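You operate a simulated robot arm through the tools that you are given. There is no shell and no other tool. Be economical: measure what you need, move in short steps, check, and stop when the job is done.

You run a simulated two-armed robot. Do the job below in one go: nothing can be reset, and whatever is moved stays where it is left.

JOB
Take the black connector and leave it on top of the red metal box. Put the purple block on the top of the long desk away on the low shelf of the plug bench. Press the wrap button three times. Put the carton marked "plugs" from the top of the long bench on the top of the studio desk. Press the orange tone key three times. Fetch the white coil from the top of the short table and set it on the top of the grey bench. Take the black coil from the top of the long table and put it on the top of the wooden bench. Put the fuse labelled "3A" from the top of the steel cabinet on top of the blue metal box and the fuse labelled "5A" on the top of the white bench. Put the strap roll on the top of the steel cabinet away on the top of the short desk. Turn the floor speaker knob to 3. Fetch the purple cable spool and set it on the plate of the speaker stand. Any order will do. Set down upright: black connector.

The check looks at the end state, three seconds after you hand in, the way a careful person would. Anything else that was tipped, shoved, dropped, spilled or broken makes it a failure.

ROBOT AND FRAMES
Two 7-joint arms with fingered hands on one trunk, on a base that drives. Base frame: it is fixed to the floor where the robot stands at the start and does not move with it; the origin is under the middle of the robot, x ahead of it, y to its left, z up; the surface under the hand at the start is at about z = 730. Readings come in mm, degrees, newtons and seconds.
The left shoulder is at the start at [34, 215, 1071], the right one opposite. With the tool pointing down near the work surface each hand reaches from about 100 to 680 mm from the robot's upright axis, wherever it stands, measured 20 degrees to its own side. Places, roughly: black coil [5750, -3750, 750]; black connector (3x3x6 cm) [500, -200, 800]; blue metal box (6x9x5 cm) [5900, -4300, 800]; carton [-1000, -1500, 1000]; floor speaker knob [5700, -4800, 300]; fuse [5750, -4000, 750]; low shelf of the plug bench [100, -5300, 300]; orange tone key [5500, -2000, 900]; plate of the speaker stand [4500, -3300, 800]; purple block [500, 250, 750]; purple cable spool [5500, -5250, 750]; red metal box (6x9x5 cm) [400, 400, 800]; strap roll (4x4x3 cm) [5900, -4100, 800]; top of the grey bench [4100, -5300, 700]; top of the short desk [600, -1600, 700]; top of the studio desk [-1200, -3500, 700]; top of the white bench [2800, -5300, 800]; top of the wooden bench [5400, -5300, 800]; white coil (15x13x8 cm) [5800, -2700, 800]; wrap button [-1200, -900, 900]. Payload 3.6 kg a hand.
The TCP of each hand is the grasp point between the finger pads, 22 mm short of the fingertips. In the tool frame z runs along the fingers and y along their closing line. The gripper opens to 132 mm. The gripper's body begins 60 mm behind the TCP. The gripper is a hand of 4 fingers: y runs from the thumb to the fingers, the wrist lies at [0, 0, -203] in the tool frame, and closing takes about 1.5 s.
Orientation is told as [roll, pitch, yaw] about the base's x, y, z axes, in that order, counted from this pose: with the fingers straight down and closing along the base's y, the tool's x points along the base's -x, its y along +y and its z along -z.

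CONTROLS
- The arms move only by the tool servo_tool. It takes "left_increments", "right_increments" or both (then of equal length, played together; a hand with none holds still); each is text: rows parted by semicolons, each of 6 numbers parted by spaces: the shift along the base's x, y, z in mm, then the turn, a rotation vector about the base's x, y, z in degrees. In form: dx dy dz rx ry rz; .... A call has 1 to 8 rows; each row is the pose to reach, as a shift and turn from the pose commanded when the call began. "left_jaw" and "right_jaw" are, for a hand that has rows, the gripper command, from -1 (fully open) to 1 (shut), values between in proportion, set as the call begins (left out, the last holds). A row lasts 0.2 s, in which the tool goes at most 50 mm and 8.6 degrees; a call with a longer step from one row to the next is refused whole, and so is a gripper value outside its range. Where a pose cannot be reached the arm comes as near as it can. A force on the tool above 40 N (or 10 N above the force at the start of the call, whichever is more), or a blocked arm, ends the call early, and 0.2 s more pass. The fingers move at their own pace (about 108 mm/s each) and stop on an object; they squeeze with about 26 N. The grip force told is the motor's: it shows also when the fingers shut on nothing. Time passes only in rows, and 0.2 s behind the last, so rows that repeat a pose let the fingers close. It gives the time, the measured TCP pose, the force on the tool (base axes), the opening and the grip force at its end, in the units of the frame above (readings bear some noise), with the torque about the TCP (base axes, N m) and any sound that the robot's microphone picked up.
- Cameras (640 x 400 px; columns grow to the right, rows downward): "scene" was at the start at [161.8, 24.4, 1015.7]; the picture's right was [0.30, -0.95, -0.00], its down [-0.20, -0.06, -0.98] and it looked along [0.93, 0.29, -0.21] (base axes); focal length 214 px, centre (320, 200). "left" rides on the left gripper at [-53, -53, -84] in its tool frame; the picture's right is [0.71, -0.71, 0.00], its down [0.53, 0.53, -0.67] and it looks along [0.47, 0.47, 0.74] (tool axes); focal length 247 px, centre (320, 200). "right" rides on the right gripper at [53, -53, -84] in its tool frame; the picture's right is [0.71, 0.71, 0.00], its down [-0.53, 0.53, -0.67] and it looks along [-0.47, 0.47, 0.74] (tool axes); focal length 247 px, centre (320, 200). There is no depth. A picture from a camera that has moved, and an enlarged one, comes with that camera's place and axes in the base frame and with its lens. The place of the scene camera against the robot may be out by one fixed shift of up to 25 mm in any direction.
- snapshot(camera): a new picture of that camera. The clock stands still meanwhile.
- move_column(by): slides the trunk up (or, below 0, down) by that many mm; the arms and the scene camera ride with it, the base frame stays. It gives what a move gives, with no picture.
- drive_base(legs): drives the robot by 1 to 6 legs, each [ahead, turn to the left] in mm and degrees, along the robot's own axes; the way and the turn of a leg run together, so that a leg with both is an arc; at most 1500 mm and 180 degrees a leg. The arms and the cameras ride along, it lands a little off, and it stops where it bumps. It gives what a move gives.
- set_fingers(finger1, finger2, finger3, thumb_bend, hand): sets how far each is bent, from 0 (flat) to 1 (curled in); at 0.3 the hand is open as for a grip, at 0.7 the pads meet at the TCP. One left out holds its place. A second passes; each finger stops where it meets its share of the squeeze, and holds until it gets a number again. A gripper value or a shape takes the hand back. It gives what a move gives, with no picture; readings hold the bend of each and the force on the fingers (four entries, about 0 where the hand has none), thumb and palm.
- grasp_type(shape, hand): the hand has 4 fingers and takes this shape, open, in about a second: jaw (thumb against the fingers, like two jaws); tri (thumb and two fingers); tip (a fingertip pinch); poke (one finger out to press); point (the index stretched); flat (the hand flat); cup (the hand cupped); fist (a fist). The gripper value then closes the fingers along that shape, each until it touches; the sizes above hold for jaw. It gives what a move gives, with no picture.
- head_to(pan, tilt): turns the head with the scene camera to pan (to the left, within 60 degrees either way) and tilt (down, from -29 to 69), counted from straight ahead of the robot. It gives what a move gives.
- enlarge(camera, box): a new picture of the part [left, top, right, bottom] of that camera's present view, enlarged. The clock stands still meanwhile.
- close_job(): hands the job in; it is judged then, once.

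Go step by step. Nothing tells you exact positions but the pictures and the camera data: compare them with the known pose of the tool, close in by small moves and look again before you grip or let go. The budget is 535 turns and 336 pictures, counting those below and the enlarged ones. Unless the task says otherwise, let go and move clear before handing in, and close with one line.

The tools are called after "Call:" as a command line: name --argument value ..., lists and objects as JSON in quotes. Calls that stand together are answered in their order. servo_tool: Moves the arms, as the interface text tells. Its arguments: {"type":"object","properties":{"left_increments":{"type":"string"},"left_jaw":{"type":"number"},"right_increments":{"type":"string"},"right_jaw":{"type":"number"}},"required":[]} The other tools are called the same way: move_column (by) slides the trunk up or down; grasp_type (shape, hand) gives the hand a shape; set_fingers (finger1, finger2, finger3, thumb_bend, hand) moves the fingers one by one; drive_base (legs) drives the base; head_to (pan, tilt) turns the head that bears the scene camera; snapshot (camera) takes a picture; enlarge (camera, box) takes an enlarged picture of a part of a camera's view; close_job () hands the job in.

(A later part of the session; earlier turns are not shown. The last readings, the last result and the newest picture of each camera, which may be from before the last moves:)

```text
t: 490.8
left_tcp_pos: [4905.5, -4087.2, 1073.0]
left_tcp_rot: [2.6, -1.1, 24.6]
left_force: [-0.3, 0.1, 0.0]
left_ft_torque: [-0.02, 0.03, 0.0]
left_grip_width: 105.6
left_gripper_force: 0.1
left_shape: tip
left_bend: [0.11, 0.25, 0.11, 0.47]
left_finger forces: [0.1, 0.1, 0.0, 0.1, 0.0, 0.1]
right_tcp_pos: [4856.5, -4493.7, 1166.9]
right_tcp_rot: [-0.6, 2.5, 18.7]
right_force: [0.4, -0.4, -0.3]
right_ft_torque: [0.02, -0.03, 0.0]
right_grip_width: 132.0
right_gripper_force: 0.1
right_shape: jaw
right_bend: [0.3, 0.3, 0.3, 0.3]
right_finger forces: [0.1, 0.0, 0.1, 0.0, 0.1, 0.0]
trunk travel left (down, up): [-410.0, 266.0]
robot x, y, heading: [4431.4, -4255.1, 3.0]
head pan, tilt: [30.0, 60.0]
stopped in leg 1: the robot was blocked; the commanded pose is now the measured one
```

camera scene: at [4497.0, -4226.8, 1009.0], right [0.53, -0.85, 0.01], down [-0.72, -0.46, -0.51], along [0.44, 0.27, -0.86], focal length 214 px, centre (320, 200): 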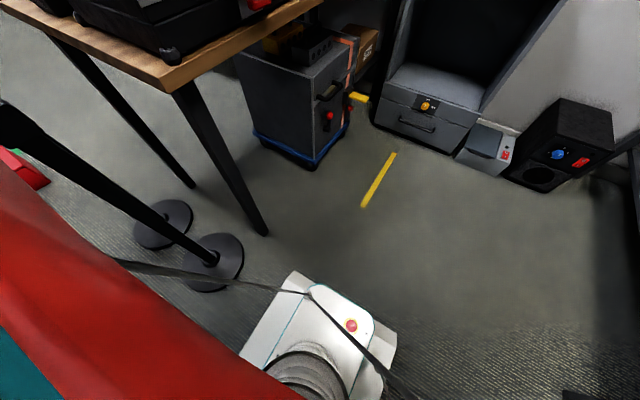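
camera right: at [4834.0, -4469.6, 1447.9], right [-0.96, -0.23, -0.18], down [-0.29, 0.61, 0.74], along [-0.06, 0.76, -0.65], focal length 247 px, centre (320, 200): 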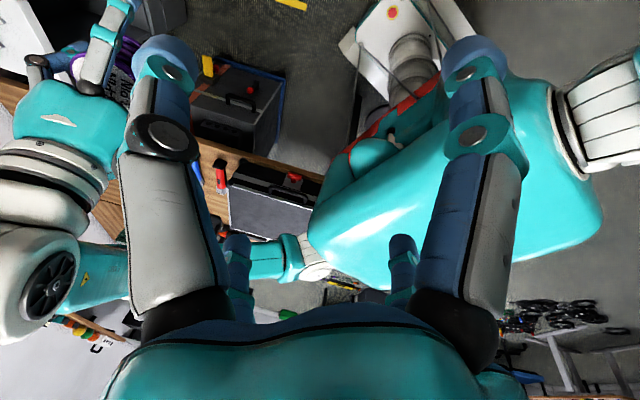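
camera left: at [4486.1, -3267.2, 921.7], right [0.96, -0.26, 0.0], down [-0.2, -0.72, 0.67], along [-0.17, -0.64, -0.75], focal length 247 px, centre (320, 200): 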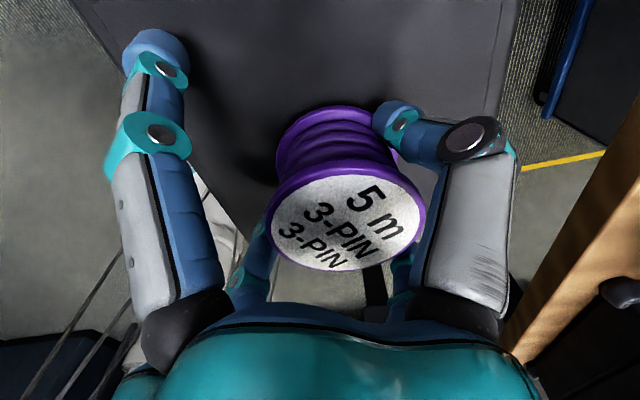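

Call:
head_to --pan -25 --tilt 60

Call:
snapshot --camera "scene"

Call:
snapshot --camera "left"

```text
t: 492.0
left_tcp_pos: [4904.2, -4088.6, 1073.5]
left_tcp_rot: [2.6, -1.3, 24.2]
left_force: [0.0, -0.2, -0.5]
left_ft_torque: [0.01, 0.03, 0.0]
left_grip_width: 105.6
left_gripper_force: 0.0
left_shape: tip
left_bend: [0.11, 0.25, 0.11, 0.47]
left_finger forces: [0.0, 0.1, 0.0, 0.0, 0.1, 0.0]
right_tcp_pos: [4853.1, -4494.7, 1169.6]
right_tcp_rot: [-1.1, 2.1, 19.0]
right_force: [-0.4, 0.0, 0.3]
right_ft_torque: [0.01, 0.02, 0.01]
right_grip_width: 132.2
right_gripper_force: 0.0
right_shape: jaw
right_bend: [0.3, 0.3, 0.3, 0.3]
right_finger forces: [0.0, 0.0, 0.0, 0.0, 0.1, 0.0]
trunk travel left (down, up): [-410.0, 266.0]
robot x, y, heading: [4433.5, -4255.8, 2.6]
head pan, tilt: [-25.0, 60.0]
```

```text
139 pictures are left
camera scene: at [4503.0, -4285.2, 1018.6], right [-0.38, -0.92, -0.03], down [-0.76, 0.33, -0.55], along [0.52, -0.19, -0.83], focal length 214 px, centre (320, 200)
```

scene: 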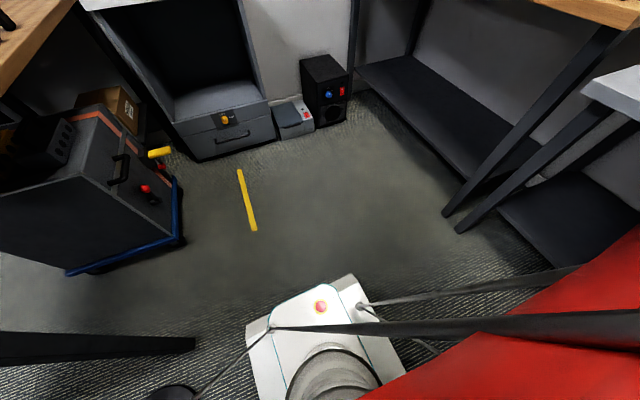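

```text
138 pictures are left
camera left: at [4973.6, -4119.3, 1155.5], right [-0.35, -0.93, -0.05], down [-0.7, 0.23, 0.68], along [-0.62, 0.27, -0.73], focal length 247 px, centre (320, 200)
```

left: 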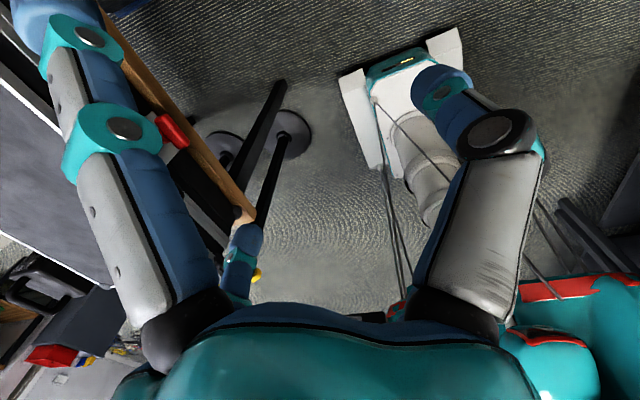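

The left arm is probably catching on the table-top gear when moving forward. I'm reversing a little, raising the trunk well above it, and drawing the left hand in.

Call:
drive_base --legs '[[-120, 0]]'

Call:
move_column --by 260

Call:
servo_tool --left_increments "10 -35 10 0 0 -4; 20 -70 20 0 0 -8; 30 -105 30 0 0 -12; 40 -140 40 0 0 -18"

Call:
drive_base --legs '[[0, -20], [350, 0]]'

```text
t: 492.7
left_tcp_pos: [4936.2, -4117.8, 1030.2]
left_tcp_rot: [5.7, 0.4, 14.1]
left_force: [1.2, 1.5, 0.7]
left_ft_torque: [-0.01, 0.01, 0.02]
left_grip_width: 105.9
left_gripper_force: 0.1
left_shape: tip
left_bend: [0.11, 0.25, 0.11, 0.47]
left_finger forces: [0.1, 0.1, 0.0, 0.1, 0.0, 0.0]
right_tcp_pos: [4914.2, -4483.1, 1122.5]
right_tcp_rot: [-2.3, 6.5, 23.1]
right_force: [-0.6, -0.9, 0.4]
right_ft_torque: [0.04, -0.02, -0.03]
right_grip_width: 132.2
right_gripper_force: 0.1
right_shape: jaw
right_bend: [0.3, 0.3, 0.3, 0.3]
right_finger forces: [0.0, 0.0, 0.0, 0.0, 0.0, 0.1]
trunk travel left (down, up): [-410.0, 266.0]
robot x, y, heading: [4431.5, -4253.5, 3.5]
head pan, tilt: [-25.0, 60.0]
stopped in leg 1: the robot was blocked; the commanded pose is now the measured one
```

```text
t: 493.0
left_tcp_pos: [4944.6, -4138.7, 1012.8]
left_tcp_rot: [6.6, 1.4, 8.2]
left_force: [0.4, 1.5, 0.5]
left_ft_torque: [-0.1, 0.06, 0.01]
left_grip_width: 105.7
left_gripper_force: 0.1
left_shape: tip
left_bend: [0.11, 0.25, 0.11, 0.47]
left_finger forces: [0.0, 0.0, 0.0, 0.1, 0.0, 0.1]
right_tcp_pos: [4935.8, -4479.2, 1104.3]
right_tcp_rot: [-2.7, 8.4, 25.3]
right_force: [-0.1, 0.0, 0.1]
right_ft_torque: [0.02, -0.01, -0.01]
right_grip_width: 131.9
right_gripper_force: 0.0
right_shape: jaw
right_bend: [0.3, 0.3, 0.3, 0.3]
right_finger forces: [0.0, 0.1, 0.1, 0.0, 0.1, 0.0]
trunk travel left (down, up): [-411.0, 264.0]
robot x, y, heading: [4428.8, -4253.3, 3.8]
head pan, tilt: [-25.0, 60.0]
stopped: the arm was blocked; the commanded pose is now the measured one
```

```text
t: 493.4
left_tcp_pos: [4947.7, -4168.6, 1001.9]
left_tcp_rot: [7.5, 2.5, 1.1]
left_force: [0.7, 2.3, -1.0]
left_ft_torque: [-0.13, 0.01, 0.03]
left_grip_width: 105.6
left_gripper_force: 0.0
left_shape: tip
left_bend: [0.11, 0.25, 0.11, 0.47]
left_finger forces: [0.0, 0.0, 0.0, 0.1, 0.1, 0.1]
right_tcp_pos: [4953.2, -4476.8, 1088.3]
right_tcp_rot: [-2.9, 10.0, 27.4]
right_force: [0.1, -0.7, 0.6]
right_ft_torque: [0.05, -0.04, -0.01]
right_grip_width: 132.0
right_gripper_force: 0.0
right_shape: jaw
right_bend: [0.3, 0.3, 0.3, 0.3]
right_finger forces: [0.0, 0.0, 0.0, 0.0, 0.0, 0.0]
trunk travel left (down, up): [-411.0, 264.0]
robot x, y, heading: [4423.5, -4250.6, 3.6]
head pan, tilt: [-25.0, 60.0]
stopped in row 1 (left hand): the arm was blocked; the commanded pose is now the measured one
```

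```text
t: 494.1
left_tcp_pos: [4948.0, -4156.7, 970.9]
left_tcp_rot: [7.1, 4.9, 0.7]
left_force: [-0.5, 0.0, 0.2]
left_ft_torque: [-0.05, -0.02, -0.01]
left_grip_width: 105.7
left_gripper_force: 0.1
left_shape: tip
left_bend: [0.11, 0.25, 0.11, 0.47]
left_finger forces: [0.0, 0.0, 0.0, 0.0, 0.0, 0.1]
right_tcp_pos: [4973.0, -4466.5, 1059.9]
right_tcp_rot: [-3.4, 12.7, 32.4]
right_force: [-0.6, -0.6, 0.2]
right_ft_torque: [0.06, 0.02, -0.03]
right_grip_width: 132.2
right_gripper_force: 0.1
right_shape: jaw
right_bend: [0.3, 0.3, 0.3, 0.3]
right_finger forces: [0.0, 0.0, 0.0, 0.1, 0.1, 0.1]
trunk travel left (down, up): [-411.0, 264.0]
robot x, y, heading: [4421.9, -4255.0, 3.6]
head pan, tilt: [-25.0, 60.0]
stopped in leg 1: the robot was blocked; the commanded pose is now the measured one
```

Call:
snapshot --camera "right"

Call:
head_to --pan 60 --tilt 20

Call:
snapshot --camera "scene"

```text
137 pictures are left
camera right: at [4970.7, -4524.1, 1157.0], right [-0.97, 0.22, 0.11], down [0.25, 0.83, 0.5], along [0.02, 0.51, -0.86], focal length 247 px, centre (320, 200)
```

right: 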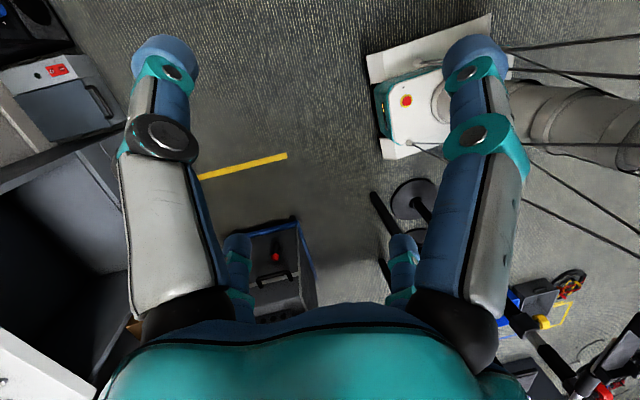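

```text
t: 495.7
left_tcp_pos: [4948.1, -4157.3, 974.9]
left_tcp_rot: [7.0, 4.7, 0.6]
left_force: [-0.1, -0.3, 0.4]
left_ft_torque: [0.02, -0.01, 0.01]
left_grip_width: 105.7
left_gripper_force: 0.2
left_shape: tip
left_bend: [0.11, 0.25, 0.11, 0.47]
left_finger forces: [0.1, 0.1, 0.0, 0.0, 0.0, 0.0]
right_tcp_pos: [4971.2, -4466.6, 1061.9]
right_tcp_rot: [-3.7, 12.7, 32.4]
right_force: [-0.9, -0.1, -0.2]
right_ft_torque: [-0.03, 0.01, -0.02]
right_grip_width: 131.9
right_gripper_force: 0.0
right_shape: jaw
right_bend: [0.3, 0.3, 0.3, 0.3]
right_finger forces: [0.0, 0.0, 0.0, 0.0, 0.1, 0.0]
trunk travel left (down, up): [-411.0, 264.0]
robot x, y, heading: [4419.7, -4251.8, 3.3]
head pan, tilt: [60.0, 20.0]
```

```text
136 pictures are left
camera scene: at [4483.1, -4176.2, 1073.2], right [0.89, -0.45, 0.05], down [-0.1, -0.3, -0.95], along [0.44, 0.84, -0.31], focal length 214 px, centre (320, 200)
```

scene: 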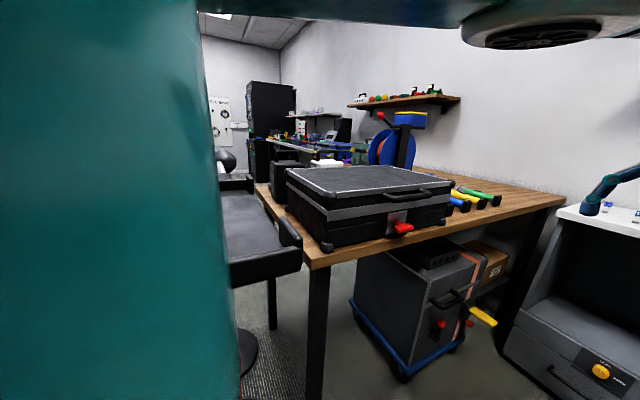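

The jam freed last time when the left arm swung south, so I'm repeating that move.

Call:
servo_tool --left_increments "5 -40 5 0 0 0; 10 -80 10 0 0 0; 15 -120 15 0 0 0; 20 -160 20 0 0 0; 25 -200 25 0 0 0; 30 -240 30 0 0 0"

Call:
snapshot --camera "scene"

```text
t: 496.0
left_tcp_pos: [4944.2, -4157.2, 960.8]
left_tcp_rot: [6.8, 5.9, 0.7]
left_force: [-0.7, -0.5, -0.1]
left_ft_torque: [0.04, 0.0, -0.02]
left_grip_width: 105.7
left_gripper_force: 0.1
left_shape: tip
left_bend: [0.11, 0.25, 0.11, 0.47]
left_finger forces: [0.0, 0.1, 0.0, 0.1, 0.1, 0.0]
left hand out of reach, approached as far as the arm can: row 1
right_tcp_pos: [4978.9, -4452.2, 1045.6]
right_tcp_rot: [-3.9, 14.2, 37.0]
right_force: [-0.4, -0.7, 0.1]
right_ft_torque: [0.09, 0.02, 0.0]
right_grip_width: 132.2
right_gripper_force: 0.1
right_shape: jaw
right_bend: [0.3, 0.3, 0.3, 0.3]
right_finger forces: [0.0, 0.1, 0.0, 0.1, 0.0, 0.0]
trunk travel left (down, up): [-411.0, 264.0]
robot x, y, heading: [4422.6, -4252.5, 3.5]
head pan, tilt: [60.0, 20.0]
stopped in row 1 (right hand): the arm was blocked; the commanded pose is now the measured one
```

```text
135 pictures are left
camera scene: at [4484.0, -4176.6, 1072.9], right [0.9, -0.44, 0.04], down [-0.1, -0.3, -0.95], along [0.43, 0.85, -0.31], focal length 214 px, centre (320, 200)
```

scene: 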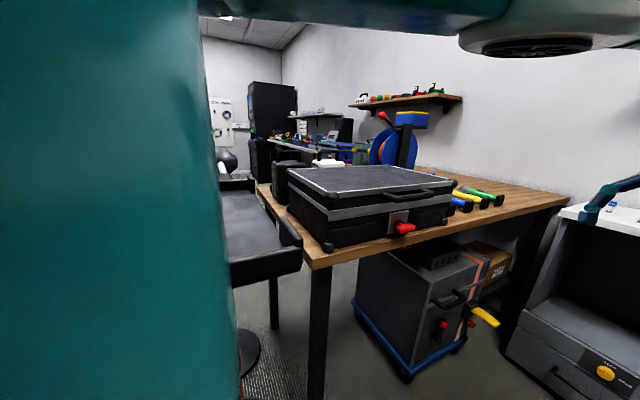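

Call:
enlarge --camera "scene" --box '[190, 130, 350, 390]'

```text
1.54 times, centred on (270, 260) of scene
camera zoom: at [4484.0, -4176.6, 1072.9], right [0.9, -0.44, 0.04], down [-0.1, -0.3, -0.95], along [0.43, 0.85, -0.31], focal length 330 px, centre (397, 108)
```

zoom: 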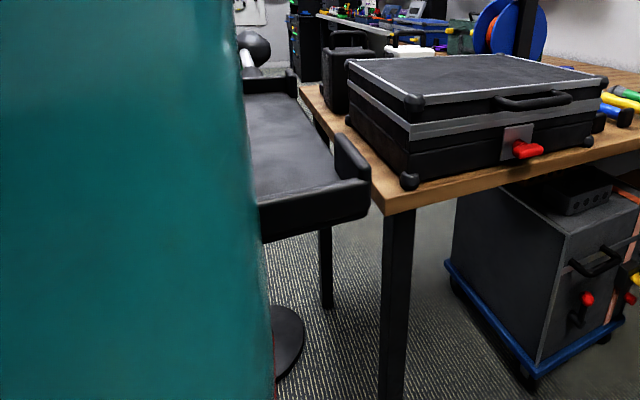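

Call:
servo_tool --left_increments "-30 -30 20 0 0 0; -60 -60 40 0 0 0; -90 -90 60 0 0 0; -120 -120 80 0 0 0; -150 -150 100 0 0 0"

Call:
drive_base --legs '[[-80, 0]]'

```text
t: 496.5
left_tcp_pos: [4928.5, -4187.0, 969.0]
left_tcp_rot: [6.8, 7.2, 0.9]
left_force: [-1.1, 0.1, 0.4]
left_ft_torque: [0.04, -0.02, 0.02]
left_grip_width: 105.7
left_gripper_force: 0.1
left_shape: tip
left_bend: [0.11, 0.25, 0.1, 0.47]
left_finger forces: [0.1, 0.0, 0.0, 0.0, 0.0, 0.0]
left hand out of reach, approached as far as the arm can: row 1, 2
right_tcp_pos: [4982.2, -4443.7, 1029.5]
right_tcp_rot: [-3.7, 15.5, 40.5]
right_force: [-0.1, -0.9, -0.2]
right_ft_torque: [0.07, 0.02, -0.03]
right_grip_width: 131.8
right_gripper_force: 0.1
right_shape: jaw
right_bend: [0.3, 0.3, 0.3, 0.3]
right_finger forces: [0.1, 0.0, 0.0, 0.0, 0.0, 0.0]
trunk travel left (down, up): [-411.0, 264.0]
robot x, y, heading: [4421.1, -4249.1, 3.9]
head pan, tilt: [60.0, 20.0]
stopped in row 2 (left hand): the arm was blocked; the commanded pose is now the measured one
```

```text
t: 497.6
left_tcp_pos: [4893.1, -4197.3, 954.7]
left_tcp_rot: [6.7, 8.8, 0.8]
left_force: [0.0, -0.3, 0.1]
left_ft_torque: [0.0, -0.05, -0.02]
left_grip_width: 105.9
left_gripper_force: 0.0
left_shape: tip
left_bend: [0.11, 0.25, 0.1, 0.47]
left_finger forces: [0.0, 0.0, 0.1, 0.0, 0.0, 0.0]
right_tcp_pos: [4946.3, -4452.8, 1017.1]
right_tcp_rot: [-2.3, 16.6, 36.8]
right_force: [-0.3, -0.2, 0.9]
right_ft_torque: [0.02, -0.02, 0.01]
right_grip_width: 131.9
right_gripper_force: 0.0
right_shape: jaw
right_bend: [0.3, 0.3, 0.3, 0.3]
right_finger forces: [0.1, 0.0, 0.0, 0.0, 0.0, 0.0]
trunk travel left (down, up): [-411.0, 264.0]
robot x, y, heading: [4341.9, -4255.2, 3.6]
head pan, tilt: [60.0, 20.0]
```

Free again. I'm reversing further, then raising the trunk and resetting the arms before taking a line farther south.

Call:
drive_base --legs '[[-200, 0]]'

Call:
move_column --by 200

Call:
head_to --pan 40 --tilt 20

Call:
snapshot --camera "scene"

```text
t: 499.1
left_tcp_pos: [4695.2, -4209.5, 954.3]
left_tcp_rot: [6.6, 8.9, 0.8]
left_force: [0.0, -0.4, 0.6]
left_ft_torque: [0.01, -0.03, 0.0]
left_grip_width: 105.5
left_gripper_force: 0.1
left_shape: tip
left_bend: [0.11, 0.25, 0.1, 0.47]
left_finger forces: [0.1, 0.1, 0.0, 0.0, 0.0, 0.0]
right_tcp_pos: [4749.1, -4464.2, 1018.1]
right_tcp_rot: [-2.3, 16.7, 36.8]
right_force: [0.0, 0.4, 0.9]
right_ft_torque: [0.03, -0.04, 0.0]
right_grip_width: 132.1
right_gripper_force: 0.0
right_shape: jaw
right_bend: [0.3, 0.3, 0.3, 0.3]
right_finger forces: [0.0, 0.1, 0.1, 0.0, 0.1, 0.0]
trunk travel left (down, up): [-411.0, 264.0]
robot x, y, heading: [4147.1, -4267.4, 3.5]
head pan, tilt: [60.0, 20.0]
```

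```text
t: 501.3
left_tcp_pos: [4695.4, -4206.7, 1169.2]
left_tcp_rot: [6.6, 7.6, 1.0]
left_force: [-0.1, 0.2, -0.5]
left_ft_torque: [0.03, -0.01, 0.01]
left_grip_width: 105.7
left_gripper_force: 0.1
left_shape: tip
left_bend: [0.11, 0.25, 0.1, 0.47]
left_finger forces: [0.0, 0.0, 0.0, 0.2, 0.0, 0.0]
right_tcp_pos: [4748.3, -4465.0, 1221.0]
right_tcp_rot: [-2.5, 16.5, 36.8]
right_force: [0.0, -0.1, -0.2]
right_ft_torque: [-0.01, 0.0, -0.02]
right_grip_width: 132.0
right_gripper_force: 0.1
right_shape: jaw
right_bend: [0.3, 0.3, 0.3, 0.3]
right_finger forces: [0.0, 0.0, 0.1, 0.0, 0.0, 0.0]
trunk travel left (down, up): [-611.0, 64.0]
robot x, y, heading: [4142.2, -4268.6, 3.5]
head pan, tilt: [60.0, 20.0]
```

```text
t: 502.1
left_tcp_pos: [4695.6, -4206.7, 1168.7]
left_tcp_rot: [6.5, 7.5, 1.1]
left_force: [-0.3, -0.6, -0.2]
left_ft_torque: [0.0, 0.0, -0.01]
left_grip_width: 105.8
left_gripper_force: 0.1
left_shape: tip
left_bend: [0.11, 0.25, 0.1, 0.47]
left_finger forces: [0.0, 0.0, 0.0, 0.0, 0.0, 0.1]
right_tcp_pos: [4748.2, -4465.5, 1220.4]
right_tcp_rot: [-2.5, 16.5, 36.8]
right_force: [-0.1, 0.4, -0.1]
right_ft_torque: [0.0, -0.01, -0.01]
right_grip_width: 132.0
right_gripper_force: 0.0
right_shape: jaw
right_bend: [0.3, 0.3, 0.3, 0.3]
right_finger forces: [0.0, 0.0, 0.0, 0.0, 0.1, 0.0]
trunk travel left (down, up): [-611.0, 64.0]
robot x, y, heading: [4141.6, -4269.4, 3.5]
head pan, tilt: [40.0, 20.0]
```

```text
133 pictures are left
camera scene: at [4282.2, -4205.0, 1268.1], right [0.69, -0.73, 0.0], down [-0.25, -0.24, -0.94], along [0.68, 0.65, -0.34], focal length 214 px, centre (320, 200)
```

scene: 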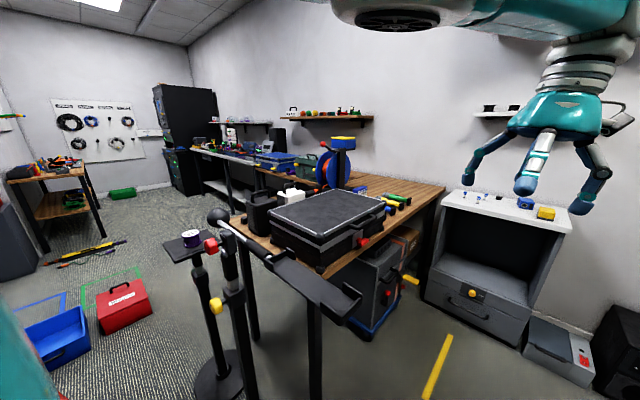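

The boom of the second stand sticks out toward the south; everything there looks unchanged. I'm levelling the hands and passing farther south.

Call:
servo_tool --left_increments "-20 10 0 -2.2 -2.5 0; -40 20 0 -4.4 -5 0; -60 30 0 -6.6 -7.5 0" --right_increments "-30 0 0 4 -3.9 0; -60 0 0 8 -7.8 0; -90 0 0 11.9 -11.7 0"

Call:
drive_base --legs '[[0, -40], [520, 0]]'

Call:
drive_base --legs '[[0, 36], [500, 0]]'

Call:
snapshot --camera "scene"

```text
t: 502.9
left_tcp_pos: [4724.8, -4200.4, 1166.6]
left_tcp_rot: [1.1, 2.0, 2.4]
left_force: [0.3, 0.2, -0.3]
left_ft_torque: [-0.01, -0.02, 0.01]
left_grip_width: 105.5
left_gripper_force: 0.1
left_shape: tip
left_bend: [0.11, 0.25, 0.1, 0.47]
left_finger forces: [0.0, 0.0, 0.1, 0.0, 0.1, 0.1]
left hand out of reach, approached as far as the arm can: row 1, 2, 3
right_tcp_pos: [4658.8, -4467.8, 1220.8]
right_tcp_rot: [0.2, -0.1, 36.9]
right_force: [-0.8, 0.3, -0.2]
right_ft_torque: [0.02, 0.03, 0.01]
right_grip_width: 131.7
right_gripper_force: 0.0
right_shape: jaw
right_bend: [0.3, 0.3, 0.3, 0.3]
right_finger forces: [0.0, 0.0, 0.0, 0.0, 0.0, 0.0]
trunk travel left (down, up): [-611.0, 64.0]
robot x, y, heading: [4144.9, -4271.3, 3.5]
head pan, tilt: [40.0, 20.0]
```

```text
t: 504.3
left_tcp_pos: [4712.7, -4348.7, 1171.0]
left_tcp_rot: [1.2, 1.5, -13.0]
left_force: [-0.5, -0.7, -0.6]
left_ft_torque: [0.04, -0.01, -0.01]
left_grip_width: 105.6
left_gripper_force: 0.0
left_shape: tip
left_bend: [0.11, 0.25, 0.11, 0.47]
left_finger forces: [0.0, 0.1, 0.0, 0.0, 0.1, 0.0]
right_tcp_pos: [4598.0, -4577.6, 1222.9]
right_tcp_rot: [-0.1, -0.2, 23.9]
right_force: [-0.6, -0.4, 0.4]
right_ft_torque: [0.0, 0.01, -0.03]
right_grip_width: 132.0
right_gripper_force: 0.0
right_shape: jaw
right_bend: [0.3, 0.3, 0.3, 0.3]
right_finger forces: [0.0, 0.1, 0.0, 0.0, 0.0, 0.1]
trunk travel left (down, up): [-611.0, 64.0]
robot x, y, heading: [4146.1, -4256.5, -10.2]
head pan, tilt: [40.0, 20.0]
stopped in leg 1: the robot was blocked; the commanded pose is now the measured one
```

```text
t: 505.5
left_tcp_pos: [4719.4, -4235.8, 1170.8]
left_tcp_rot: [1.0, 1.5, -1.7]
left_force: [0.6, -0.5, -0.5]
left_ft_torque: [-0.03, 0.05, 0.0]
left_grip_width: 105.4
left_gripper_force: 0.1
left_shape: tip
left_bend: [0.11, 0.25, 0.11, 0.47]
left_finger forces: [0.0, 0.0, 0.0, 0.0, 0.0, 0.0]
right_tcp_pos: [4653.4, -4482.0, 1223.4]
right_tcp_rot: [-0.1, 0.0, 35.1]
right_force: [0.4, 0.6, 1.3]
right_ft_torque: [-0.04, 0.02, 0.01]
right_grip_width: 132.2
right_gripper_force: 0.0
right_shape: jaw
right_bend: [0.3, 0.3, 0.3, 0.3]
right_finger forces: [0.0, 0.0, 0.0, 0.0, 0.1, 0.1]
trunk travel left (down, up): [-611.0, 64.0]
robot x, y, heading: [4143.5, -4267.6, 1.2]
head pan, tilt: [40.0, 20.0]
stopped in leg 1: the robot was blocked; the commanded pose is now the measured one
```

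```text
132 pictures are left
camera scene: at [4286.9, -4206.6, 1267.9], right [0.66, -0.75, 0.0], down [-0.26, -0.23, -0.94], along [0.71, 0.62, -0.34], focal length 214 px, centre (320, 200)
```

scene: 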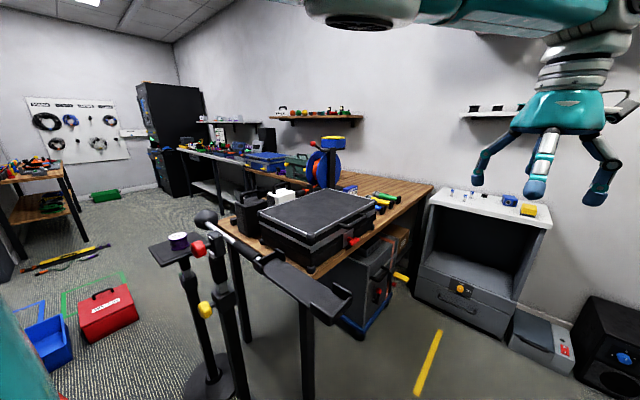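

The blocks come from the left arm being at its reach limit, so I'm tucking both hands in properly before driving.

Call:
servo_tool --left_increments "-35 30 0 0 0 0; -70 62 0 0 0 0; -105 95 0 0 0 0; -135 125 0 0 0 0; -160 145 0 0 0 0" --right_increments "-30 -10 0 0 0 -7; -60 -15 0 0 0 -14; -90 -20 0 0 0 -21; -110 -25 0 0 0 -28; -120 -30 0 0 0 -34"

Call:
drive_base --legs '[[0, -37], [520, 0]]'

Call:
drive_base --legs '[[0, 37], [520, 0]]'

```text
t: 506.7
left_tcp_pos: [4557.0, -4091.2, 1171.5]
left_tcp_rot: [1.1, 1.6, -1.7]
left_force: [0.1, -0.1, 0.4]
left_ft_torque: [0.05, 0.0, -0.01]
left_grip_width: 105.8
left_gripper_force: 0.1
left_shape: tip
left_bend: [0.11, 0.25, 0.11, 0.47]
left_finger forces: [0.0, 0.1, 0.0, 0.0, 0.1, 0.0]
right_tcp_pos: [4531.2, -4513.7, 1223.3]
right_tcp_rot: [-0.1, 0.0, 0.8]
right_force: [-1.2, -0.6, 0.4]
right_ft_torque: [-0.04, 0.0, -0.01]
right_grip_width: 131.9
right_gripper_force: 0.0
right_shape: jaw
right_bend: [0.3, 0.3, 0.3, 0.3]
right_finger forces: [0.0, 0.0, 0.0, 0.0, 0.0, 0.1]
trunk travel left (down, up): [-611.0, 64.0]
robot x, y, heading: [4144.2, -4267.1, 1.3]
head pan, tilt: [40.0, 20.0]
```

```text
t: 511.6
left_tcp_pos: [4998.8, -4682.5, 1171.9]
left_tcp_rot: [1.1, 1.5, -38.8]
left_force: [-1.4, 0.1, 0.1]
left_ft_torque: [0.03, -0.03, -0.01]
left_grip_width: 105.6
left_gripper_force: 0.2
left_shape: tip
left_bend: [0.11, 0.25, 0.11, 0.47]
left_finger forces: [0.0, 0.0, 0.1, 0.0, 0.0, 0.0]
right_tcp_pos: [4724.0, -5001.5, 1222.1]
right_tcp_rot: [-0.1, 0.0, -36.1]
right_force: [-0.7, 0.6, 0.3]
right_ft_torque: [-0.02, -0.01, -0.01]
right_grip_width: 131.9
right_gripper_force: 0.1
right_shape: jaw
right_bend: [0.3, 0.3, 0.3, 0.3]
right_finger forces: [0.0, 0.0, 0.0, 0.0, 0.0, 0.0]
trunk travel left (down, up): [-611.0, 64.0]
robot x, y, heading: [4564.4, -4565.6, -35.9]
head pan, tilt: [40.0, 20.0]
```

```text
t: 516.4
left_tcp_pos: [5499.1, -4389.5, 1171.6]
left_tcp_rot: [1.0, 1.6, -1.9]
left_force: [0.4, 0.0, -0.4]
left_ft_torque: [0.02, 0.0, 0.0]
left_grip_width: 105.7
left_gripper_force: 0.1
left_shape: tip
left_bend: [0.11, 0.25, 0.11, 0.47]
left_finger forces: [0.0, 0.0, 0.1, 0.0, 0.0, 0.0]
right_tcp_pos: [5471.7, -4811.4, 1222.6]
right_tcp_rot: [-0.1, 0.0, 0.7]
right_force: [0.7, -0.8, -0.1]
right_ft_torque: [0.03, 0.0, 0.0]
right_grip_width: 132.0
right_gripper_force: 0.1
right_shape: jaw
right_bend: [0.3, 0.3, 0.3, 0.3]
right_finger forces: [0.0, 0.1, 0.0, 0.0, 0.1, 0.0]
trunk travel left (down, up): [-611.0, 64.0]
robot x, y, heading: [5083.8, -4561.3, 0.7]
head pan, tilt: [40.0, 20.0]
```

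Good. Now the floor speaker dial: I'm looking at it closely.

Call:
head_to --pan -20 --tilt 40

Call:
snapshot --camera "scene"

Call:
enlarge --camera "scene" --box '[260, 60, 460, 230]'

```text
t: 517.7
left_tcp_pos: [5498.4, -4389.9, 1172.0]
left_tcp_rot: [1.1, 1.6, -2.1]
left_force: [0.4, 0.8, 0.2]
left_ft_torque: [0.0, 0.01, -0.02]
left_grip_width: 105.7
left_gripper_force: 0.0
left_shape: tip
left_bend: [0.11, 0.25, 0.11, 0.47]
left_finger forces: [0.1, 0.1, 0.0, 0.0, 0.0, 0.0]
right_tcp_pos: [5469.8, -4811.6, 1223.0]
right_tcp_rot: [-0.1, 0.1, 0.7]
right_force: [-0.4, 0.3, 0.1]
right_ft_torque: [0.01, 0.03, 0.01]
right_grip_width: 132.0
right_gripper_force: 0.1
right_shape: jaw
right_bend: [0.3, 0.3, 0.3, 0.3]
right_finger forces: [0.1, 0.0, 0.1, 0.1, 0.0, 0.0]
trunk travel left (down, up): [-611.0, 64.0]
robot x, y, heading: [5086.6, -4564.0, 0.9]
head pan, tilt: [-20.0, 40.0]
```

```text
131 pictures are left
camera scene: at [5236.7, -4594.8, 1236.7], right [-0.33, -0.94, 0.0], down [-0.61, 0.21, -0.77], along [0.72, -0.25, -0.64], focal length 214 px, centre (320, 200)
```

scene: 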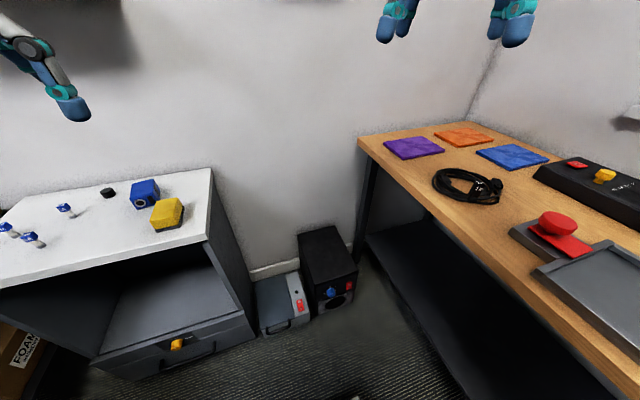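

```text
2.35 times, centred on (360, 145) of scene
camera zoom: at [5236.7, -4594.8, 1236.7], right [-0.33, -0.94, 0.0], down [-0.61, 0.21, -0.77], along [0.72, -0.25, -0.64], focal length 505 px, centre (226, 329)
```

zoom: 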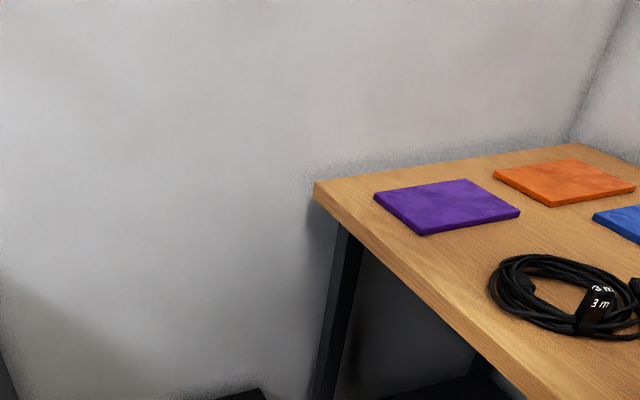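

The dial is at about [5655,-4800,310] on the speaker's front. I'm lowering the trunk for a proper view and reach.

Call:
move_column --by -400

Call:
move_column --by -200

Call:
head_to --pan -28 --tilt 30

Call:
snapshot --camera "scene"

Call:
enlarge --camera "scene" --box '[220, 120, 380, 280]'

```text
t: 521.5
left_tcp_pos: [5498.6, -4388.2, 773.3]
left_tcp_rot: [0.8, 1.4, -2.0]
left_force: [-0.7, 0.4, 0.4]
left_ft_torque: [0.04, 0.0, -0.01]
left_grip_width: 105.6
left_gripper_force: 0.0
left_shape: tip
left_bend: [0.11, 0.25, 0.11, 0.47]
left_finger forces: [0.0, 0.1, 0.1, 0.0, 0.0, 0.1]
right_tcp_pos: [5470.1, -4807.9, 825.4]
right_tcp_rot: [-0.3, 0.0, 0.8]
right_force: [0.5, 0.0, -1.3]
right_ft_torque: [0.0, 0.0, -0.01]
right_grip_width: 131.7
right_gripper_force: 0.1
right_shape: jaw
right_bend: [0.3, 0.3, 0.3, 0.3]
right_finger forces: [0.0, 0.1, 0.0, 0.0, 0.0, 0.0]
trunk travel left (down, up): [-211.0, 464.0]
robot x, y, heading: [5088.8, -4562.3, 1.1]
head pan, tilt: [-20.0, 40.0]
```

```text
t: 522.7
left_tcp_pos: [5504.5, -4372.2, 664.5]
left_tcp_rot: [0.3, 1.8, -0.7]
left_force: [-0.9, 0.2, 0.0]
left_ft_torque: [0.06, -0.02, -0.01]
left_grip_width: 105.7
left_gripper_force: 0.1
left_shape: tip
left_bend: [0.11, 0.25, 0.11, 0.47]
left_finger forces: [0.0, 0.0, 0.0, 0.1, 0.1, 0.0]
right_tcp_pos: [5509.6, -4802.2, 788.7]
right_tcp_rot: [-3.5, -12.1, 0.3]
right_force: [-0.7, 1.6, -0.1]
right_ft_torque: [-0.08, -0.05, -0.03]
right_grip_width: 132.3
right_gripper_force: 0.1
right_shape: jaw
right_bend: [0.3, 0.3, 0.3, 0.3]
right_finger forces: [0.1, 0.0, 0.0, 0.1, 0.0, 0.0]
trunk travel left (down, up): [-112.0, 564.0]
robot x, y, heading: [5097.6, -4565.2, 3.2]
head pan, tilt: [-20.0, 40.0]
stopped: the arm was blocked; the commanded pose is now the measured one
```

```text
t: 523.4
left_tcp_pos: [5510.9, -4383.0, 673.5]
left_tcp_rot: [0.8, 1.2, -1.9]
left_force: [0.3, 0.1, -0.1]
left_ft_torque: [0.01, 0.02, 0.02]
left_grip_width: 105.3
left_gripper_force: 0.1
left_shape: tip
left_bend: [0.11, 0.25, 0.11, 0.47]
left_finger forces: [0.1, 0.0, 0.0, 0.1, 0.0, 0.1]
right_tcp_pos: [5506.3, -4786.7, 787.4]
right_tcp_rot: [0.0, -11.6, 3.2]
right_force: [-0.8, -0.3, 0.3]
right_ft_torque: [-0.01, 0.01, 0.0]
right_grip_width: 132.0
right_gripper_force: 0.0
right_shape: jaw
right_bend: [0.3, 0.3, 0.3, 0.3]
right_finger forces: [0.0, 0.0, 0.0, 0.0, 0.0, 0.0]
trunk travel left (down, up): [-112.0, 564.0]
robot x, y, heading: [5103.9, -4565.0, 3.6]
head pan, tilt: [-28.0, 30.0]
```

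```text
129 pictures are left
camera scene: at [5256.3, -4556.6, 745.9], right [-0.41, -0.91, 0.06], down [-0.45, 0.15, -0.88], along [0.79, -0.39, -0.47], focal length 214 px, centre (320, 200)
```

scene: 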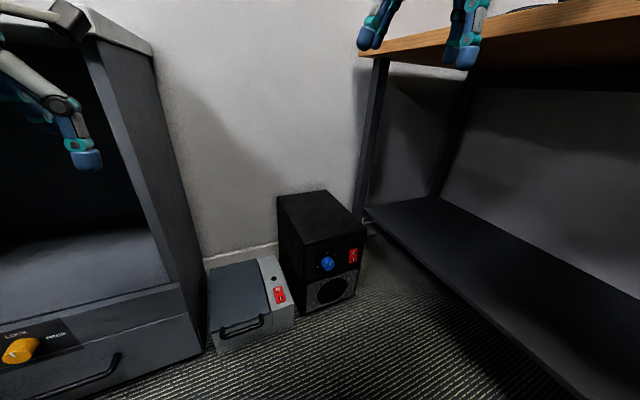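

```text
2.50 times, centred on (300, 200) of scene
camera zoom: at [5256.3, -4556.6, 745.9], right [-0.41, -0.91, 0.06], down [-0.45, 0.15, -0.88], along [0.79, -0.39, -0.47], focal length 536 px, centre (370, 200)
```

zoom: 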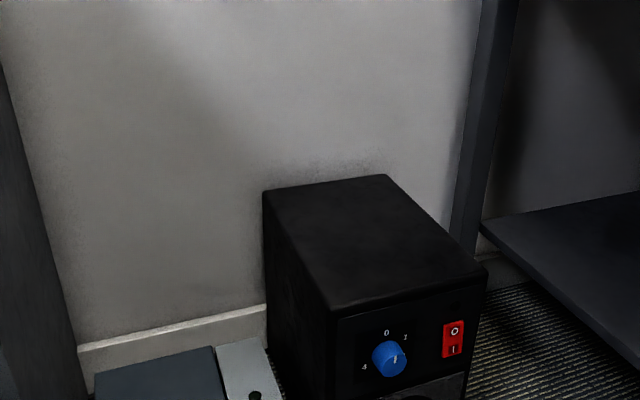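

The right elbow has come down onto the wooden bench edge. I'm raising the trunk straight away.

Call:
move_column --by 150

Call:
head_to --pan -55 --tilt 25

Call:
snapshot --camera "scene"

```text
t: 523.8
left_tcp_pos: [5527.4, -4411.1, 680.7]
left_tcp_rot: [4.5, 0.8, -0.3]
left_force: [-2.2, -0.9, 1.0]
left_ft_torque: [0.08, -0.18, -0.01]
left_grip_width: 105.7
left_gripper_force: 0.1
left_shape: tip
left_bend: [0.11, 0.25, 0.11, 0.47]
left_finger forces: [0.0, 0.0, 0.0, 0.0, 0.0, 0.0]
right_tcp_pos: [5546.7, -4799.5, 792.9]
right_tcp_rot: [2.5, -15.5, 6.7]
right_force: [0.9, 2.7, 0.5]
right_ft_torque: [-0.11, -0.01, -0.03]
right_grip_width: 131.8
right_gripper_force: 0.1
right_shape: jaw
right_bend: [0.3, 0.3, 0.3, 0.3]
right_finger forces: [0.0, 0.1, 0.0, 0.0, 0.0, 0.1]
trunk travel left (down, up): [-113.0, 562.0]
robot x, y, heading: [5122.4, -4565.6, 8.1]
head pan, tilt: [-28.0, 30.0]
stopped: the arm was blocked; the commanded pose is now the measured one
```

```text
t: 524.7
left_tcp_pos: [5512.0, -4416.3, 680.8]
left_tcp_rot: [2.8, 1.8, -3.1]
left_force: [1.8, 0.2, -0.6]
left_ft_torque: [0.07, 0.09, 0.02]
left_grip_width: 105.9
left_gripper_force: 0.0
left_shape: tip
left_bend: [0.11, 0.25, 0.11, 0.47]
left_finger forces: [0.0, 0.0, 0.1, 0.0, 0.1, 0.1]
right_tcp_pos: [5496.4, -4861.2, 801.3]
right_tcp_rot: [-3.0, -14.8, -3.8]
right_force: [1.6, -0.9, -1.1]
right_ft_torque: [0.07, 0.08, 0.03]
right_grip_width: 131.9
right_gripper_force: 0.0
right_shape: jaw
right_bend: [0.3, 0.3, 0.3, 0.3]
right_finger forces: [0.0, 0.1, 0.0, 0.1, 0.1, 0.1]
trunk travel left (down, up): [-113.0, 562.0]
robot x, y, heading: [5096.2, -4564.9, 1.4]
head pan, tilt: [-55.0, 25.0]
```

```text
127 pictures are left
camera scene: at [5218.6, -4611.1, 760.6], right [-0.8, -0.59, 0.02], down [-0.24, 0.3, -0.92], along [0.54, -0.75, -0.39], focal length 214 px, centre (320, 200)
```

scene: 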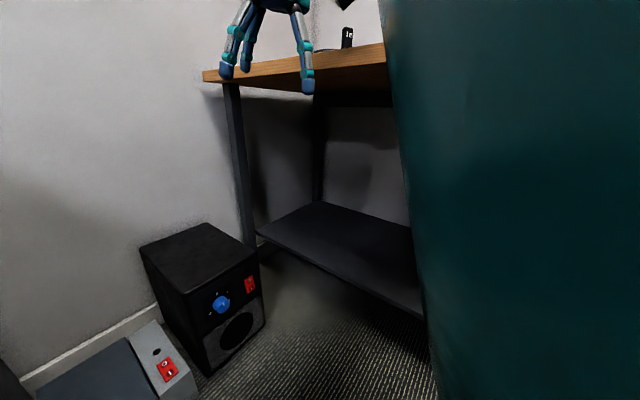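

Call:
servo_tool --right_increments "-10 25 25 0 0 0; -20 50 50 0 0 0; -30 75 75 0 0 0; -40 100 100 0 0 0; -50 125 125 0 0 0; -60 150 150 0 0 0"

Call:
move_column --by 150

```text
t: 525.0
left_tcp_pos: [5510.7, -4421.7, 670.0]
left_tcp_rot: [4.2, 2.5, -1.8]
left_force: [-0.1, -0.7, -0.4]
left_ft_torque: [0.03, 0.07, 0.01]
left_grip_width: 105.5
left_gripper_force: 0.0
left_shape: tip
left_bend: [0.11, 0.25, 0.11, 0.47]
left_finger forces: [0.0, 0.0, 0.0, 0.0, 0.0, 0.0]
right_tcp_pos: [5507.4, -4864.2, 800.8]
right_tcp_rot: [-2.3, -15.5, -4.0]
right_force: [-0.1, 1.3, 0.0]
right_ft_torque: [-0.07, -0.03, -0.04]
right_grip_width: 132.2
right_gripper_force: 0.1
right_shape: jaw
right_bend: [0.3, 0.3, 0.3, 0.3]
right_finger forces: [0.0, 0.1, 0.1, 0.1, 0.1, 0.1]
trunk travel left (down, up): [-113.0, 562.0]
robot x, y, heading: [5093.9, -4562.0, 1.2]
head pan, tilt: [-55.0, 25.0]
stopped in row 1 (right hand): the arm was blocked; the commanded pose is now the measured one
```

```text
t: 526.8
left_tcp_pos: [5510.6, -4441.1, 824.9]
left_tcp_rot: [5.7, 2.3, -2.2]
left_force: [-0.3, 0.1, 1.0]
left_ft_torque: [-0.01, -0.01, -0.01]
left_grip_width: 106.1
left_gripper_force: 0.0
left_shape: tip
left_bend: [0.11, 0.25, 0.11, 0.47]
left_finger forces: [0.0, 0.1, 0.0, 0.0, 0.1, 0.1]
right_tcp_pos: [5500.2, -4888.7, 937.0]
right_tcp_rot: [-0.7, -14.6, -5.3]
right_force: [-0.3, 0.5, 0.3]
right_ft_torque: [0.02, 0.04, 0.01]
right_grip_width: 132.5
right_gripper_force: 0.0
right_shape: jaw
right_bend: [0.3, 0.3, 0.3, 0.3]
right_finger forces: [0.1, 0.0, 0.1, 0.0, 0.0, 0.0]
trunk travel left (down, up): [-263.0, 412.0]
robot x, y, heading: [5091.4, -4564.8, 0.7]
head pan, tilt: [-55.0, 25.0]
```

Call:
move_column --by 150

Call:
head_to --pan -50 --tilt 30

Call:
snapshot --camera "scene"

```text
t: 528.5
left_tcp_pos: [5510.4, -4441.2, 973.4]
left_tcp_rot: [5.7, 2.3, -2.1]
left_force: [-0.8, -0.2, 0.5]
left_ft_torque: [0.03, 0.0, -0.01]
left_grip_width: 105.6
left_gripper_force: 0.0
left_shape: tip
left_bend: [0.11, 0.25, 0.11, 0.47]
left_finger forces: [0.1, 0.0, 0.0, 0.1, 0.0, 0.1]
right_tcp_pos: [5499.7, -4889.9, 1088.0]
right_tcp_rot: [-0.6, -14.6, -5.2]
right_force: [0.0, -0.1, 0.6]
right_ft_torque: [0.0, 0.02, -0.03]
right_grip_width: 131.9
right_gripper_force: 0.1
right_shape: jaw
right_bend: [0.3, 0.3, 0.3, 0.3]
right_finger forces: [0.0, 0.0, 0.1, 0.1, 0.0, 0.0]
trunk travel left (down, up): [-413.0, 262.0]
robot x, y, heading: [5094.4, -4567.4, 1.0]
head pan, tilt: [-55.0, 25.0]
```

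```text
t: 529.2
left_tcp_pos: [5511.2, -4441.1, 974.6]
left_tcp_rot: [5.7, 2.1, -2.2]
left_force: [0.3, -0.2, 0.6]
left_ft_torque: [-0.04, 0.03, -0.01]
left_grip_width: 105.5
left_gripper_force: 0.1
left_shape: tip
left_bend: [0.11, 0.25, 0.11, 0.47]
left_finger forces: [0.0, 0.1, 0.0, 0.0, 0.0, 0.1]
right_tcp_pos: [5500.8, -4889.0, 1087.7]
right_tcp_rot: [-0.6, -14.7, -5.2]
right_force: [-0.7, 0.4, -0.5]
right_ft_torque: [-0.01, 0.02, 0.0]
right_grip_width: 132.0
right_gripper_force: 0.1
right_shape: jaw
right_bend: [0.3, 0.3, 0.3, 0.3]
right_finger forces: [0.0, 0.0, 0.1, 0.1, 0.1, 0.1]
trunk travel left (down, up): [-413.0, 262.0]
robot x, y, heading: [5092.2, -4563.4, 0.8]
head pan, tilt: [-50.0, 30.0]
```

```text
126 pictures are left
camera scene: at [5223.1, -4636.3, 1051.7], right [-0.76, -0.66, 0.0], down [-0.33, 0.38, -0.87], along [0.57, -0.65, -0.5], focal length 214 px, centre (320, 200)
```

scene: 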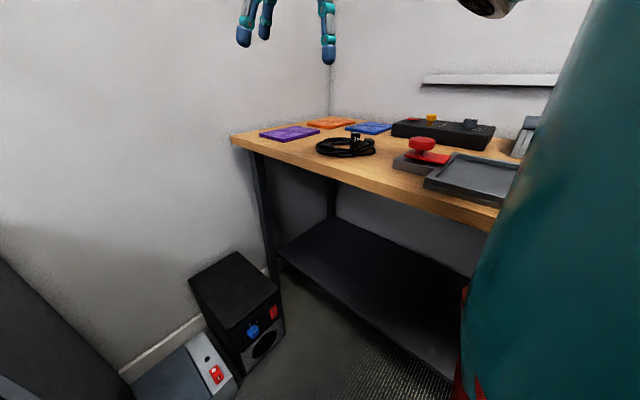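

The bench items in view are unchanged. I'm moving the robot a bit farther from the bench, and meanwhile pitching the right hand to horizontal for the dial.

Call:
servo_tool --right_increments "19 10 -22 0 -8.4 0; 38 20 -44 0 -16.8 0; 57 30 -68 0 -25.2 0; 76 40 -92 0 -33.6 0; 95 50 -118 0 -42 0; 112 60 -144 0 -50.4 0; 130 70 -170 0 -58.8 0; 145 80 -195 0 -67.2 0" --left_increments "-8 8 0 -1 0 0; -16 16 0 -2 0 0; -24 24 0 -3 0 0; -32 32 0 -4 0 0; -40 40 0 -5 0 0; -48 48 0 -5 0 0; -56 56 0 -5 0 0; -60 60 0 -5 0 0"

Call:
drive_base --legs '[[0, -20], [-270, 0]]'

Call:
drive_base --legs '[[0, 20], [200, 0]]'

Call:
head_to --pan -45 --tilt 25

Call:
snapshot --camera "scene"

```text
t: 531.0
left_tcp_pos: [5451.1, -4379.4, 978.2]
left_tcp_rot: [0.4, 2.0, -2.3]
left_force: [-0.2, 0.3, -0.4]
left_ft_torque: [0.02, 0.01, -0.03]
left_grip_width: 105.7
left_gripper_force: 0.0
left_shape: tip
left_bend: [0.11, 0.25, 0.11, 0.47]
left_finger forces: [0.0, 0.1, 0.1, 0.0, 0.0, 0.0]
right_tcp_pos: [5652.4, -4819.0, 907.7]
right_tcp_rot: [24.3, -82.6, -27.4]
right_force: [-0.6, 0.3, -0.2]
right_ft_torque: [0.04, -0.03, -0.03]
right_grip_width: 131.9
right_gripper_force: 0.0
right_shape: jaw
right_bend: [0.3, 0.3, 0.3, 0.3]
right_finger forces: [0.0, 0.0, 0.0, 0.1, 0.0, 0.0]
trunk travel left (down, up): [-413.0, 262.0]
robot x, y, heading: [5089.6, -4564.3, 0.9]
head pan, tilt: [-50.0, 30.0]
```

```text
t: 532.4
left_tcp_pos: [5488.1, -4498.1, 978.7]
left_tcp_rot: [0.4, 1.2, -22.0]
left_force: [0.4, 0.5, -0.1]
left_ft_torque: [-0.02, -0.03, 0.02]
left_grip_width: 105.7
left_gripper_force: 0.0
left_shape: tip
left_bend: [0.1, 0.25, 0.11, 0.47]
left_finger forces: [0.0, 0.1, 0.0, 0.0, 0.0, 0.1]
right_tcp_pos: [5540.1, -4977.4, 926.6]
right_tcp_rot: [29.1, -85.1, -50.6]
right_force: [0.2, -0.1, 0.3]
right_ft_torque: [0.0, 0.0, 0.0]
right_grip_width: 132.0
right_gripper_force: 0.0
right_shape: jaw
right_bend: [0.3, 0.3, 0.3, 0.3]
right_finger forces: [0.0, 0.0, 0.1, 0.0, 0.1, 0.0]
trunk travel left (down, up): [-413.0, 262.0]
robot x, y, heading: [5099.3, -4552.5, -11.8]
head pan, tilt: [-50.0, 30.0]
stopped in leg 1: the robot was blocked; the commanded pose is now the measured one
```

```text
t: 535.1
left_tcp_pos: [5649.0, -4344.0, 978.4]
left_tcp_rot: [0.8, 1.3, -1.5]
left_force: [-0.1, 0.3, -0.9]
left_ft_torque: [-0.02, 0.01, -0.01]
left_grip_width: 106.0
left_gripper_force: 0.1
left_shape: tip
left_bend: [0.1, 0.25, 0.11, 0.47]
left_finger forces: [0.0, 0.0, 0.0, 0.1, 0.1, 0.0]
right_tcp_pos: [5861.0, -4773.7, 919.5]
right_tcp_rot: [33.4, -84.2, -34.6]
right_force: [0.7, -0.9, -0.2]
right_ft_torque: [0.01, 0.0, -0.02]
right_grip_width: 132.1
right_gripper_force: 0.2
right_shape: jaw
right_bend: [0.3, 0.3, 0.3, 0.3]
right_finger forces: [0.1, 0.1, 0.0, 0.0, 0.0, 0.1]
trunk travel left (down, up): [-413.0, 262.0]
robot x, y, heading: [5299.6, -4521.3, 9.0]
head pan, tilt: [-50.0, 30.0]
```

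```text
t: 535.7
left_tcp_pos: [5646.1, -4346.1, 978.9]
left_tcp_rot: [0.8, 1.3, -1.8]
left_force: [1.2, -0.7, 0.2]
left_ft_torque: [0.01, 0.01, -0.03]
left_grip_width: 105.8
left_gripper_force: 0.0
left_shape: tip
left_bend: [0.1, 0.25, 0.11, 0.47]
left_finger forces: [0.0, 0.0, 0.0, 0.0, 0.0, 0.0]
right_tcp_pos: [5858.2, -4774.6, 921.6]
right_tcp_rot: [33.9, -84.2, -35.1]
right_force: [-0.8, 1.0, -0.7]
right_ft_torque: [-0.01, 0.02, 0.01]
right_grip_width: 132.1
right_gripper_force: 0.2
right_shape: jaw
right_bend: [0.3, 0.3, 0.3, 0.3]
right_finger forces: [0.1, 0.0, 0.1, 0.0, 0.0, 0.0]
trunk travel left (down, up): [-413.0, 262.0]
robot x, y, heading: [5297.7, -4517.3, 8.8]
head pan, tilt: [-45.0, 25.0]
```

```text
125 pictures are left
camera scene: at [5443.7, -4570.9, 1059.7], right [-0.59, -0.81, 0.0], down [-0.34, 0.25, -0.91], along [0.73, -0.54, -0.42], focal length 214 px, centre (320, 200)
```

scene: 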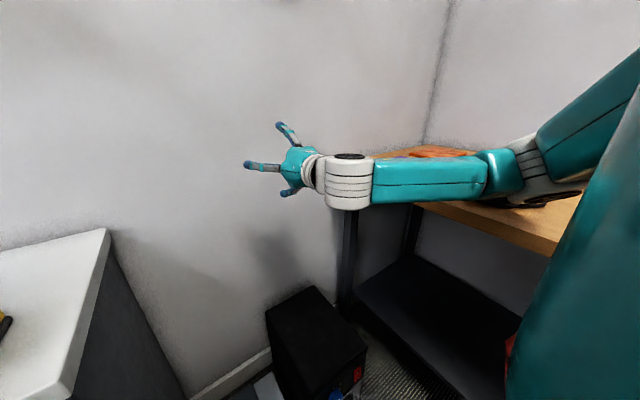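

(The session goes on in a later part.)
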